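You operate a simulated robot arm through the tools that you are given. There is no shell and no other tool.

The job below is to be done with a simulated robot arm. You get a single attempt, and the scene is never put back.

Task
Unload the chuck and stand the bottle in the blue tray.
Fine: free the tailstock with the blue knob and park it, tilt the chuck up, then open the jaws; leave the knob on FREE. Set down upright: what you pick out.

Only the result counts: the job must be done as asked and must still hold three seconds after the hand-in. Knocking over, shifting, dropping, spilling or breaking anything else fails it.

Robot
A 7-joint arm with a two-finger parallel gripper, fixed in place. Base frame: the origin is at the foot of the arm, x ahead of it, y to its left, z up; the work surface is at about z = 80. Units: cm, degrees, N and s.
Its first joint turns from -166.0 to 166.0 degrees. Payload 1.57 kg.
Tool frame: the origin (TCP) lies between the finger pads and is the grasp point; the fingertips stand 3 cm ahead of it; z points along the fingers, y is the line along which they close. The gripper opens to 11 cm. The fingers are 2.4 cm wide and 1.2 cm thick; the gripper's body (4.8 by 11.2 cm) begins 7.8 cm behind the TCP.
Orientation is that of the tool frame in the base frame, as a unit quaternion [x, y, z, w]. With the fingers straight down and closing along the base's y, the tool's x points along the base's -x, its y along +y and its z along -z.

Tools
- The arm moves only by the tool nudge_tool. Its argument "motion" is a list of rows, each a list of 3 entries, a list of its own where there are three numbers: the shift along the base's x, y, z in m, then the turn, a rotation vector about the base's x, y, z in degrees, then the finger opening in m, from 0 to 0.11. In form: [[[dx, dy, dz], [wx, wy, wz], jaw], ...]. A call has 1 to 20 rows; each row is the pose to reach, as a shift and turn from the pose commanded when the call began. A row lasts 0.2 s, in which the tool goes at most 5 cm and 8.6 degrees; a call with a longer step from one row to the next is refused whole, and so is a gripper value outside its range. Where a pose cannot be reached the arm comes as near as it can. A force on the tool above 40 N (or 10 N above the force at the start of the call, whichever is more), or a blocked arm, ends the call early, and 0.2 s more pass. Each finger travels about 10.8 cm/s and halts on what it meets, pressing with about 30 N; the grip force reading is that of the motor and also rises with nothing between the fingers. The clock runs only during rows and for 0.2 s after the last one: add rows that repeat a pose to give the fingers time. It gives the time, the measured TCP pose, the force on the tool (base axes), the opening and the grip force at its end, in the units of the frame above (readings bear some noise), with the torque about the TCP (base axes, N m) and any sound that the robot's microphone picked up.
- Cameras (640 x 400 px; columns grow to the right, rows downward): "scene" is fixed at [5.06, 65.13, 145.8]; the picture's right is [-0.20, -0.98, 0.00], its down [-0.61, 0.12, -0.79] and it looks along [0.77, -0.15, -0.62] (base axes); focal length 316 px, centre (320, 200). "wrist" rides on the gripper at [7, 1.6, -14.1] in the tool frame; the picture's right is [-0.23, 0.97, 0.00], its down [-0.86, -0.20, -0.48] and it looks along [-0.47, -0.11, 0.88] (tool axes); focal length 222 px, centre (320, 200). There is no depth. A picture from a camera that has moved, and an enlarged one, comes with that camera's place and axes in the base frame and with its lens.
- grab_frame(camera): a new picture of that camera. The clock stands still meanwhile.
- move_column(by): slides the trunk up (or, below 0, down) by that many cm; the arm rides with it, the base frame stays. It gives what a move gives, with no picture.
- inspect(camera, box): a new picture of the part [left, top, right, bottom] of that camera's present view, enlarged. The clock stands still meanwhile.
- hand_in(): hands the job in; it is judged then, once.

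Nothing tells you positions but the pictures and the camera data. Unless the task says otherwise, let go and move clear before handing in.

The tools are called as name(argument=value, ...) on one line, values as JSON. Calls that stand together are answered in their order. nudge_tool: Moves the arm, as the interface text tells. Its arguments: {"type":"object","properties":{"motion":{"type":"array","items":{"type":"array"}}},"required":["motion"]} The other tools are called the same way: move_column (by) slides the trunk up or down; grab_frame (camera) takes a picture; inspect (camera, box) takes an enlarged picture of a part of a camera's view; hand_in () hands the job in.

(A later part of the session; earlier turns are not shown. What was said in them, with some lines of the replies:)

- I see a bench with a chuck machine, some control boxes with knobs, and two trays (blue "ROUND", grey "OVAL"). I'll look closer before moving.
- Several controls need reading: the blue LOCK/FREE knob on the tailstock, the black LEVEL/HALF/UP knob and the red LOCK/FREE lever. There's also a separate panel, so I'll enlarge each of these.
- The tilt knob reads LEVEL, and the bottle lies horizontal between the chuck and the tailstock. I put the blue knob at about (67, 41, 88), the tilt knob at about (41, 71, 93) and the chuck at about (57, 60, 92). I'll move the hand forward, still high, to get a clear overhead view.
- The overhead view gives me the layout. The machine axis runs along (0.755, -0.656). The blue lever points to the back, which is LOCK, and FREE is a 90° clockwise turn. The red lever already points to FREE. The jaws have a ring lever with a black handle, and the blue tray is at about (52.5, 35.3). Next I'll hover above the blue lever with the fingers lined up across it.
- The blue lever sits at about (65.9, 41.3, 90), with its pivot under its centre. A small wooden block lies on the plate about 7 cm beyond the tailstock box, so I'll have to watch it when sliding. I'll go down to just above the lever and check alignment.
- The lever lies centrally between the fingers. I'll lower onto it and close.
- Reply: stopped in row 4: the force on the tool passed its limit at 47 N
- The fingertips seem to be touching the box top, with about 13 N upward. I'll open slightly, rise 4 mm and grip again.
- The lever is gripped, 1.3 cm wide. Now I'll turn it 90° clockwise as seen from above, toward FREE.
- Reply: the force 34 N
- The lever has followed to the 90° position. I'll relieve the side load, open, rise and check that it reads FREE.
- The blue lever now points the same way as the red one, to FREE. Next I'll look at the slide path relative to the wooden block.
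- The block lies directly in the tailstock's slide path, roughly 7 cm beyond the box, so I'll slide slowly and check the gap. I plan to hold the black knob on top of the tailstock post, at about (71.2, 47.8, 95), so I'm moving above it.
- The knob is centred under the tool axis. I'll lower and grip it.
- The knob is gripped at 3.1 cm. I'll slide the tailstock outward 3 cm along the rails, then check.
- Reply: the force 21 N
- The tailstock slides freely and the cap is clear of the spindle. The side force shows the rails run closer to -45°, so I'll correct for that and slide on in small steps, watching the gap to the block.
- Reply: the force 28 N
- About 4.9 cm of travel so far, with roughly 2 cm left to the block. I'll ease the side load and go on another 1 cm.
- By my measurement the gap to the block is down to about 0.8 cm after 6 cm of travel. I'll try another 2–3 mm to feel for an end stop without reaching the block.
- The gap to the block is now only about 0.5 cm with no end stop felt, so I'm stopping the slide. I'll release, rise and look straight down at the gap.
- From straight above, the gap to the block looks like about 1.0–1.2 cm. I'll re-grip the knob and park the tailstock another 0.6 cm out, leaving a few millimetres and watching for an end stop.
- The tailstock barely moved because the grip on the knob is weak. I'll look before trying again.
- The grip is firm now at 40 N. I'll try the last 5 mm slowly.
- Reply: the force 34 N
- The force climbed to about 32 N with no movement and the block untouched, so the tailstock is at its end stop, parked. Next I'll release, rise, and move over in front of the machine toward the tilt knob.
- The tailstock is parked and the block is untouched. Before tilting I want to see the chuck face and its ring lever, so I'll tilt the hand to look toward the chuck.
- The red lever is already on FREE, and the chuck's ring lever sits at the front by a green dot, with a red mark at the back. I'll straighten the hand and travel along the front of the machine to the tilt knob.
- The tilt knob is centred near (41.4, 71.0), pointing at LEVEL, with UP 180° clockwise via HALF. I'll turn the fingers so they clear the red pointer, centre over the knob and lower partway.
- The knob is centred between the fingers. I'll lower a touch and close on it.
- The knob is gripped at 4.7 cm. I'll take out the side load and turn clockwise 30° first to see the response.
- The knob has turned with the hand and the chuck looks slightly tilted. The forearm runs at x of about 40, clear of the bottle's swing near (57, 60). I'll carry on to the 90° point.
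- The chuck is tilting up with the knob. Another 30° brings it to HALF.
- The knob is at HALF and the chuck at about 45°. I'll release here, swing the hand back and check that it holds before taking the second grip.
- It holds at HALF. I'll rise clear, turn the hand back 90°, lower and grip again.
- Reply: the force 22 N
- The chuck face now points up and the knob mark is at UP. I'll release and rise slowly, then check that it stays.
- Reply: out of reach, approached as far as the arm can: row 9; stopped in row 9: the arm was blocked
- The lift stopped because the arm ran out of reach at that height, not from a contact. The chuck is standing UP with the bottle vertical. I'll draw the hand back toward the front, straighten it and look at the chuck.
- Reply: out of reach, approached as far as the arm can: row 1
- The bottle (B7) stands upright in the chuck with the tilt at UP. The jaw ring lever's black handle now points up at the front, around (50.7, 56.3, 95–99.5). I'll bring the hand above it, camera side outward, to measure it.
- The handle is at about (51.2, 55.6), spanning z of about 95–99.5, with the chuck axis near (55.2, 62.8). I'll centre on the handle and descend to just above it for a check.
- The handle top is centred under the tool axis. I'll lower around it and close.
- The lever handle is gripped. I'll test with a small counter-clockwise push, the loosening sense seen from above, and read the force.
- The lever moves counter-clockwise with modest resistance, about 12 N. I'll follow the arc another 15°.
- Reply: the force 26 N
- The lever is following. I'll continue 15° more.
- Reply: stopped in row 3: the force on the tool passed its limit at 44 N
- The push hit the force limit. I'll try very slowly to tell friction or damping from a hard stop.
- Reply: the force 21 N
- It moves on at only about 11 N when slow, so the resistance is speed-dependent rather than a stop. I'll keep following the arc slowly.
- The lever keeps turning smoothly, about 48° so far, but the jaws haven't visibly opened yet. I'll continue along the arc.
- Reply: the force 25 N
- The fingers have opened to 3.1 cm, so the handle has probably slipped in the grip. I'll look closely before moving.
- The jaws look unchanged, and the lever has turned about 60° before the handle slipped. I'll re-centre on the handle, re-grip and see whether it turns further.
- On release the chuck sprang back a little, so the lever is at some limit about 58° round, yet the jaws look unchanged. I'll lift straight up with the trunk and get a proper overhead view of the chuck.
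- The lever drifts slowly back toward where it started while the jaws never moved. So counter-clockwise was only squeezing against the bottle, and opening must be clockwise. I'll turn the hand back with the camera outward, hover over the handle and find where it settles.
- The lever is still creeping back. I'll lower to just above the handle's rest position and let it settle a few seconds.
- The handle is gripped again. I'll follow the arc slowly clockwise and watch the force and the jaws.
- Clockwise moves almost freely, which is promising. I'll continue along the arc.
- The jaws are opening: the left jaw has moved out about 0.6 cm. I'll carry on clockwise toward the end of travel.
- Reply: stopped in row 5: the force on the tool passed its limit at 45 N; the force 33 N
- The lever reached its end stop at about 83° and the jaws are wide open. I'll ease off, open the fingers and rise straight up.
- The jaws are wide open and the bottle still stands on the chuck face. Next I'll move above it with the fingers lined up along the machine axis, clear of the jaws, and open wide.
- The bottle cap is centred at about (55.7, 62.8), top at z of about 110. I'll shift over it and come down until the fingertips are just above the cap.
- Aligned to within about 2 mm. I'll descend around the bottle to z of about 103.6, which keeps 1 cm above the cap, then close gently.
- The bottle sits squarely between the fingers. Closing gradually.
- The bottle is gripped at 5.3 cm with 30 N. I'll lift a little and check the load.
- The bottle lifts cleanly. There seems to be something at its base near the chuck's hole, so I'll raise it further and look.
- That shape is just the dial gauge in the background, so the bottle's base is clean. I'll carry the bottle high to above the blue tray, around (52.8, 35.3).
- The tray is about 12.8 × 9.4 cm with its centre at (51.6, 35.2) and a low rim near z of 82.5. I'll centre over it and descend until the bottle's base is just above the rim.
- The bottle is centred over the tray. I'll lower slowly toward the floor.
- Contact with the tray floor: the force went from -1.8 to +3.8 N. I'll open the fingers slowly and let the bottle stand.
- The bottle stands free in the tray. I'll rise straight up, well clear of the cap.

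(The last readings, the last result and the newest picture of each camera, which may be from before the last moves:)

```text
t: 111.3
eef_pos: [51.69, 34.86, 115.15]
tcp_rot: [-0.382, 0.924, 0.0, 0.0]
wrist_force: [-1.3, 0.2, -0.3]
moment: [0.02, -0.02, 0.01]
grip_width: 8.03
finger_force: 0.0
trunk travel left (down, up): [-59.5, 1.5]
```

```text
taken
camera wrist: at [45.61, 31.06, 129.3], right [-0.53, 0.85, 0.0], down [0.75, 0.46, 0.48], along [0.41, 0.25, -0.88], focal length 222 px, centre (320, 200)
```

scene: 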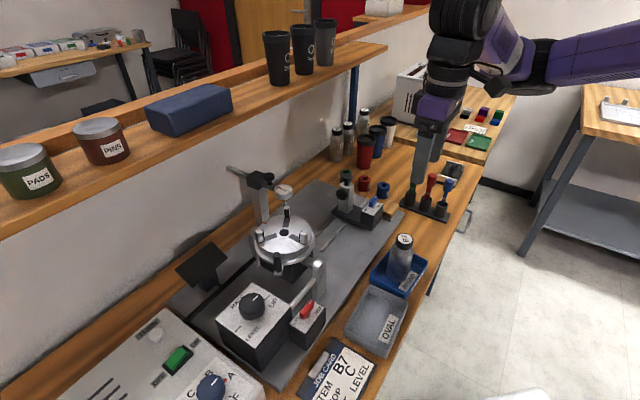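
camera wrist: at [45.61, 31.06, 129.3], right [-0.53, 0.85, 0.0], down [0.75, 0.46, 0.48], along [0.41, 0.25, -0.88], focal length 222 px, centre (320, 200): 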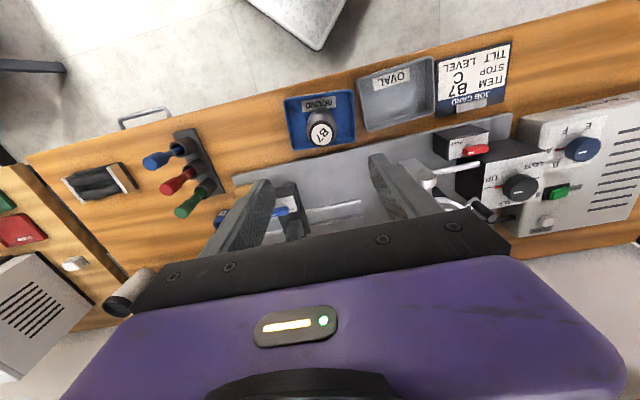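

inspect(camera="scene", box=[340, 180, 450, 310])

inspect(camera="scene", box=[220, 160, 400, 290])

inspect(camera="scene", box=[330, 170, 430, 240])

inspect(camera="wrist", box=[260, 70, 380, 170])

inspect(camera="scene", box=[320, 60, 500, 230])

```text
3.08 times, centred on (395, 245) of scene
camera zoom: at [5.06, 65.13, 145.8], right [-0.2, -0.98, 0.0], down [-0.61, 0.12, -0.79], along [0.77, -0.15, -0.62], focal length 971 px, centre (89, 62)
```

zoom: 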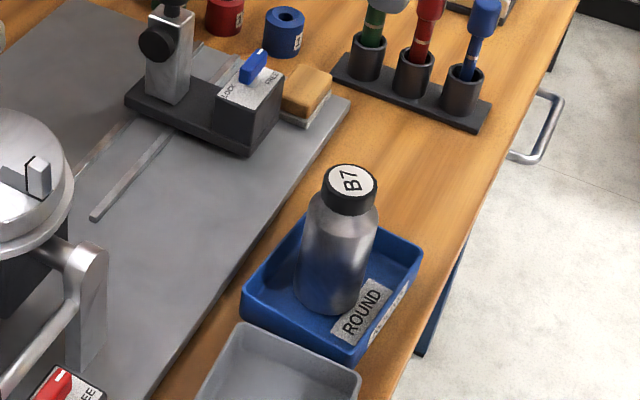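

```text
3.08 times, centred on (310, 225) of scene
camera zoom: at [5.06, 65.13, 145.8], right [-0.2, -0.98, 0.0], down [-0.61, 0.12, -0.79], along [0.77, -0.15, -0.62], focal length 971 px, centre (351, 123)
```

zoom: 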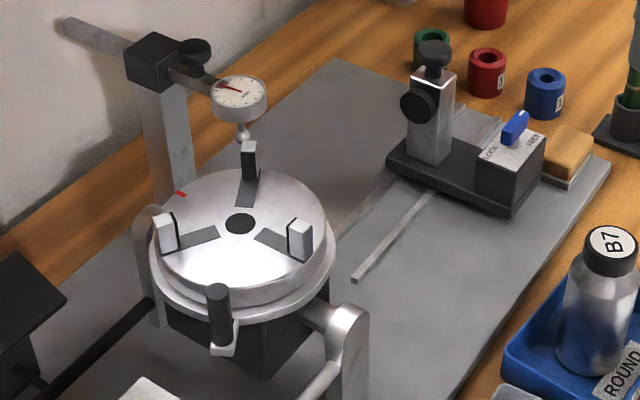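

```text
5.71 times, centred on (380, 205) of scene
camera zoom: at [5.06, 65.13, 145.8], right [-0.2, -0.98, 0.0], down [-0.61, 0.12, -0.79], along [0.77, -0.15, -0.62], focal length 1804 px, centre (-23, 171)
```

zoom: 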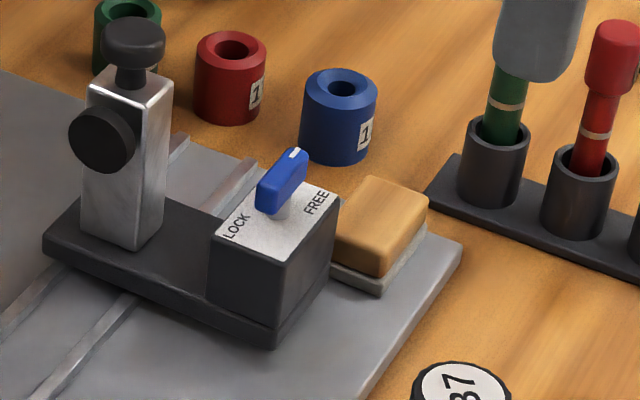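

```text
4.00 times, centred on (320, 120) of wrist
camera zoom: at [45.61, 31.06, 129.3], right [-0.53, 0.85, 0.0], down [0.75, 0.46, 0.48], along [0.41, 0.25, -0.88], focal length 888 px, centre (320, 520)
```

zoom: 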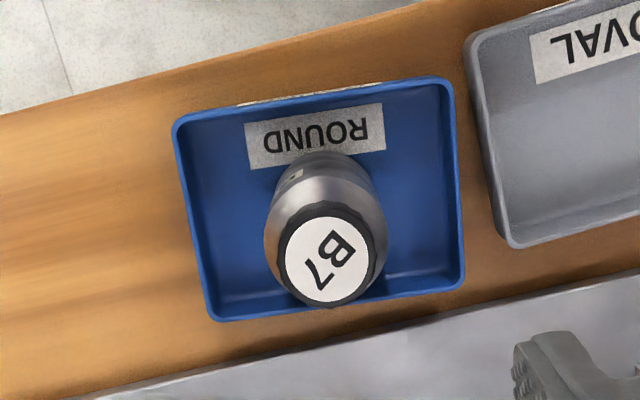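

```text
2.35 times, centred on (410, 145) of scene
camera zoom: at [5.06, 65.13, 145.8], right [-0.2, -0.98, 0.0], down [-0.61, 0.12, -0.79], along [0.77, -0.15, -0.62], focal length 743 px, centre (108, 329)
```

zoom: 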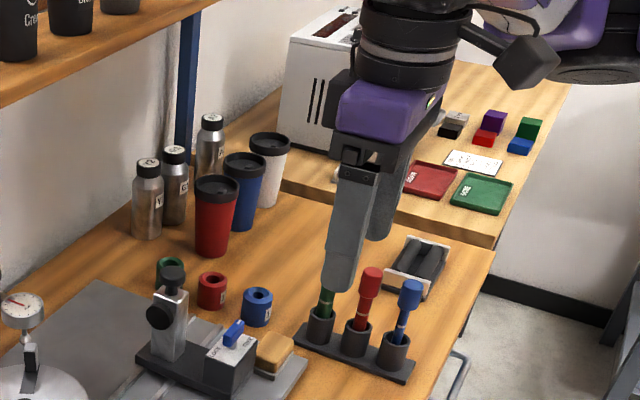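

B7 stands upright in the blue tray. The blue knob is on FREE, the tailstock is parked and the block hasn't moved. The chuck is UP with its jaws open. I'll pull the hand clear to the side and do one last check.

nudge_tool(motion=[[[-0.03, -0.02, 0.01], [0, 0, 0], 0.08], [[-0.06, -0.05, 0.02], [0, 0, 0], 0.08], [[-0.09, -0.08, 0.02], [0, 0, 0], 0.08], [[-0.12, -0.11, 0.02], [0, 0, 0], 0.08], [[-0.14, -0.14, 0.02], [0, 0, 0], 0.08], [[-0.14, -0.14, 0.02], [0, 0, 0], 0.08], [[-0.14, -0.14, 0.02], [0, 0, 0], 0.08]])

grab_frame(camera="scene")

inspect(camera="scene", box=[220, 160, 440, 320])

```text
t: 112.9
eef_pos: [39.48, 26.86, 116.35]
tcp_rot: [-0.382, 0.924, -0.001, -0.001]
wrist_force: [0.4, -0.5, -0.2]
moment: [0.02, 0.01, -0.01]
grip_width: 8.01
finger_force: 0.1
out of reach, approached as far as the arm can: row 4, 5, 6, 7
trunk travel left (down, up): [-59.5, 1.5]
```

```text
taken
```

scene: 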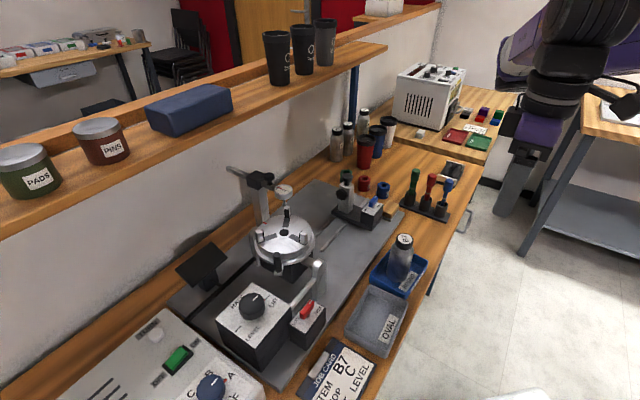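

```text
2.50 times, centred on (330, 240) of scene
camera zoom: at [5.06, 65.13, 145.8], right [-0.2, -0.98, 0.0], down [-0.61, 0.12, -0.79], along [0.77, -0.15, -0.62], focal length 789 px, centre (295, 100)
```

zoom: 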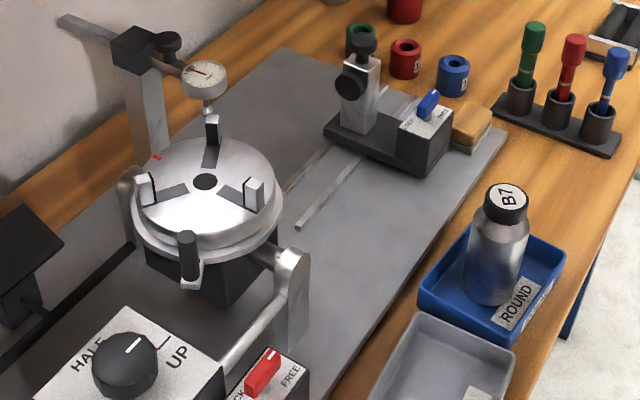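

Everything is as asked and stable. The bottle stands upright in the blue tray, the tailstock is parked with its blue knob on FREE, the chuck is tilted UP with its jaws open, and nothing else has been disturbed. The hand is clear, so I'm handing in.

hand_in()

```text
The job is handed in.
```

The chuck is unloaded: bottle B7 is standing upright in the blue tray, and I've handed the job in. I haven't seen the judge's result.

- **Tailstock:** I freed it with the blue knob and slid it out to its end stop. The knob is still on FREE. It sits just short of the wooden block on the plate, which it didn't touch.
- **Chuck:** It is tilted to UP and the jaws are fully open.
- **Jaw lever:** I first turned it the wrong way (counter-clockwise), which only squeezed the bottle harder. Clockwise was the opening direction. I saw no sign of damage to the bottle.
- **Rest of the bench:** In the last picture nothing else had moved or been knocked over.

The hand is empty and clear of the bench. The trunk is 12 cm higher than it started.
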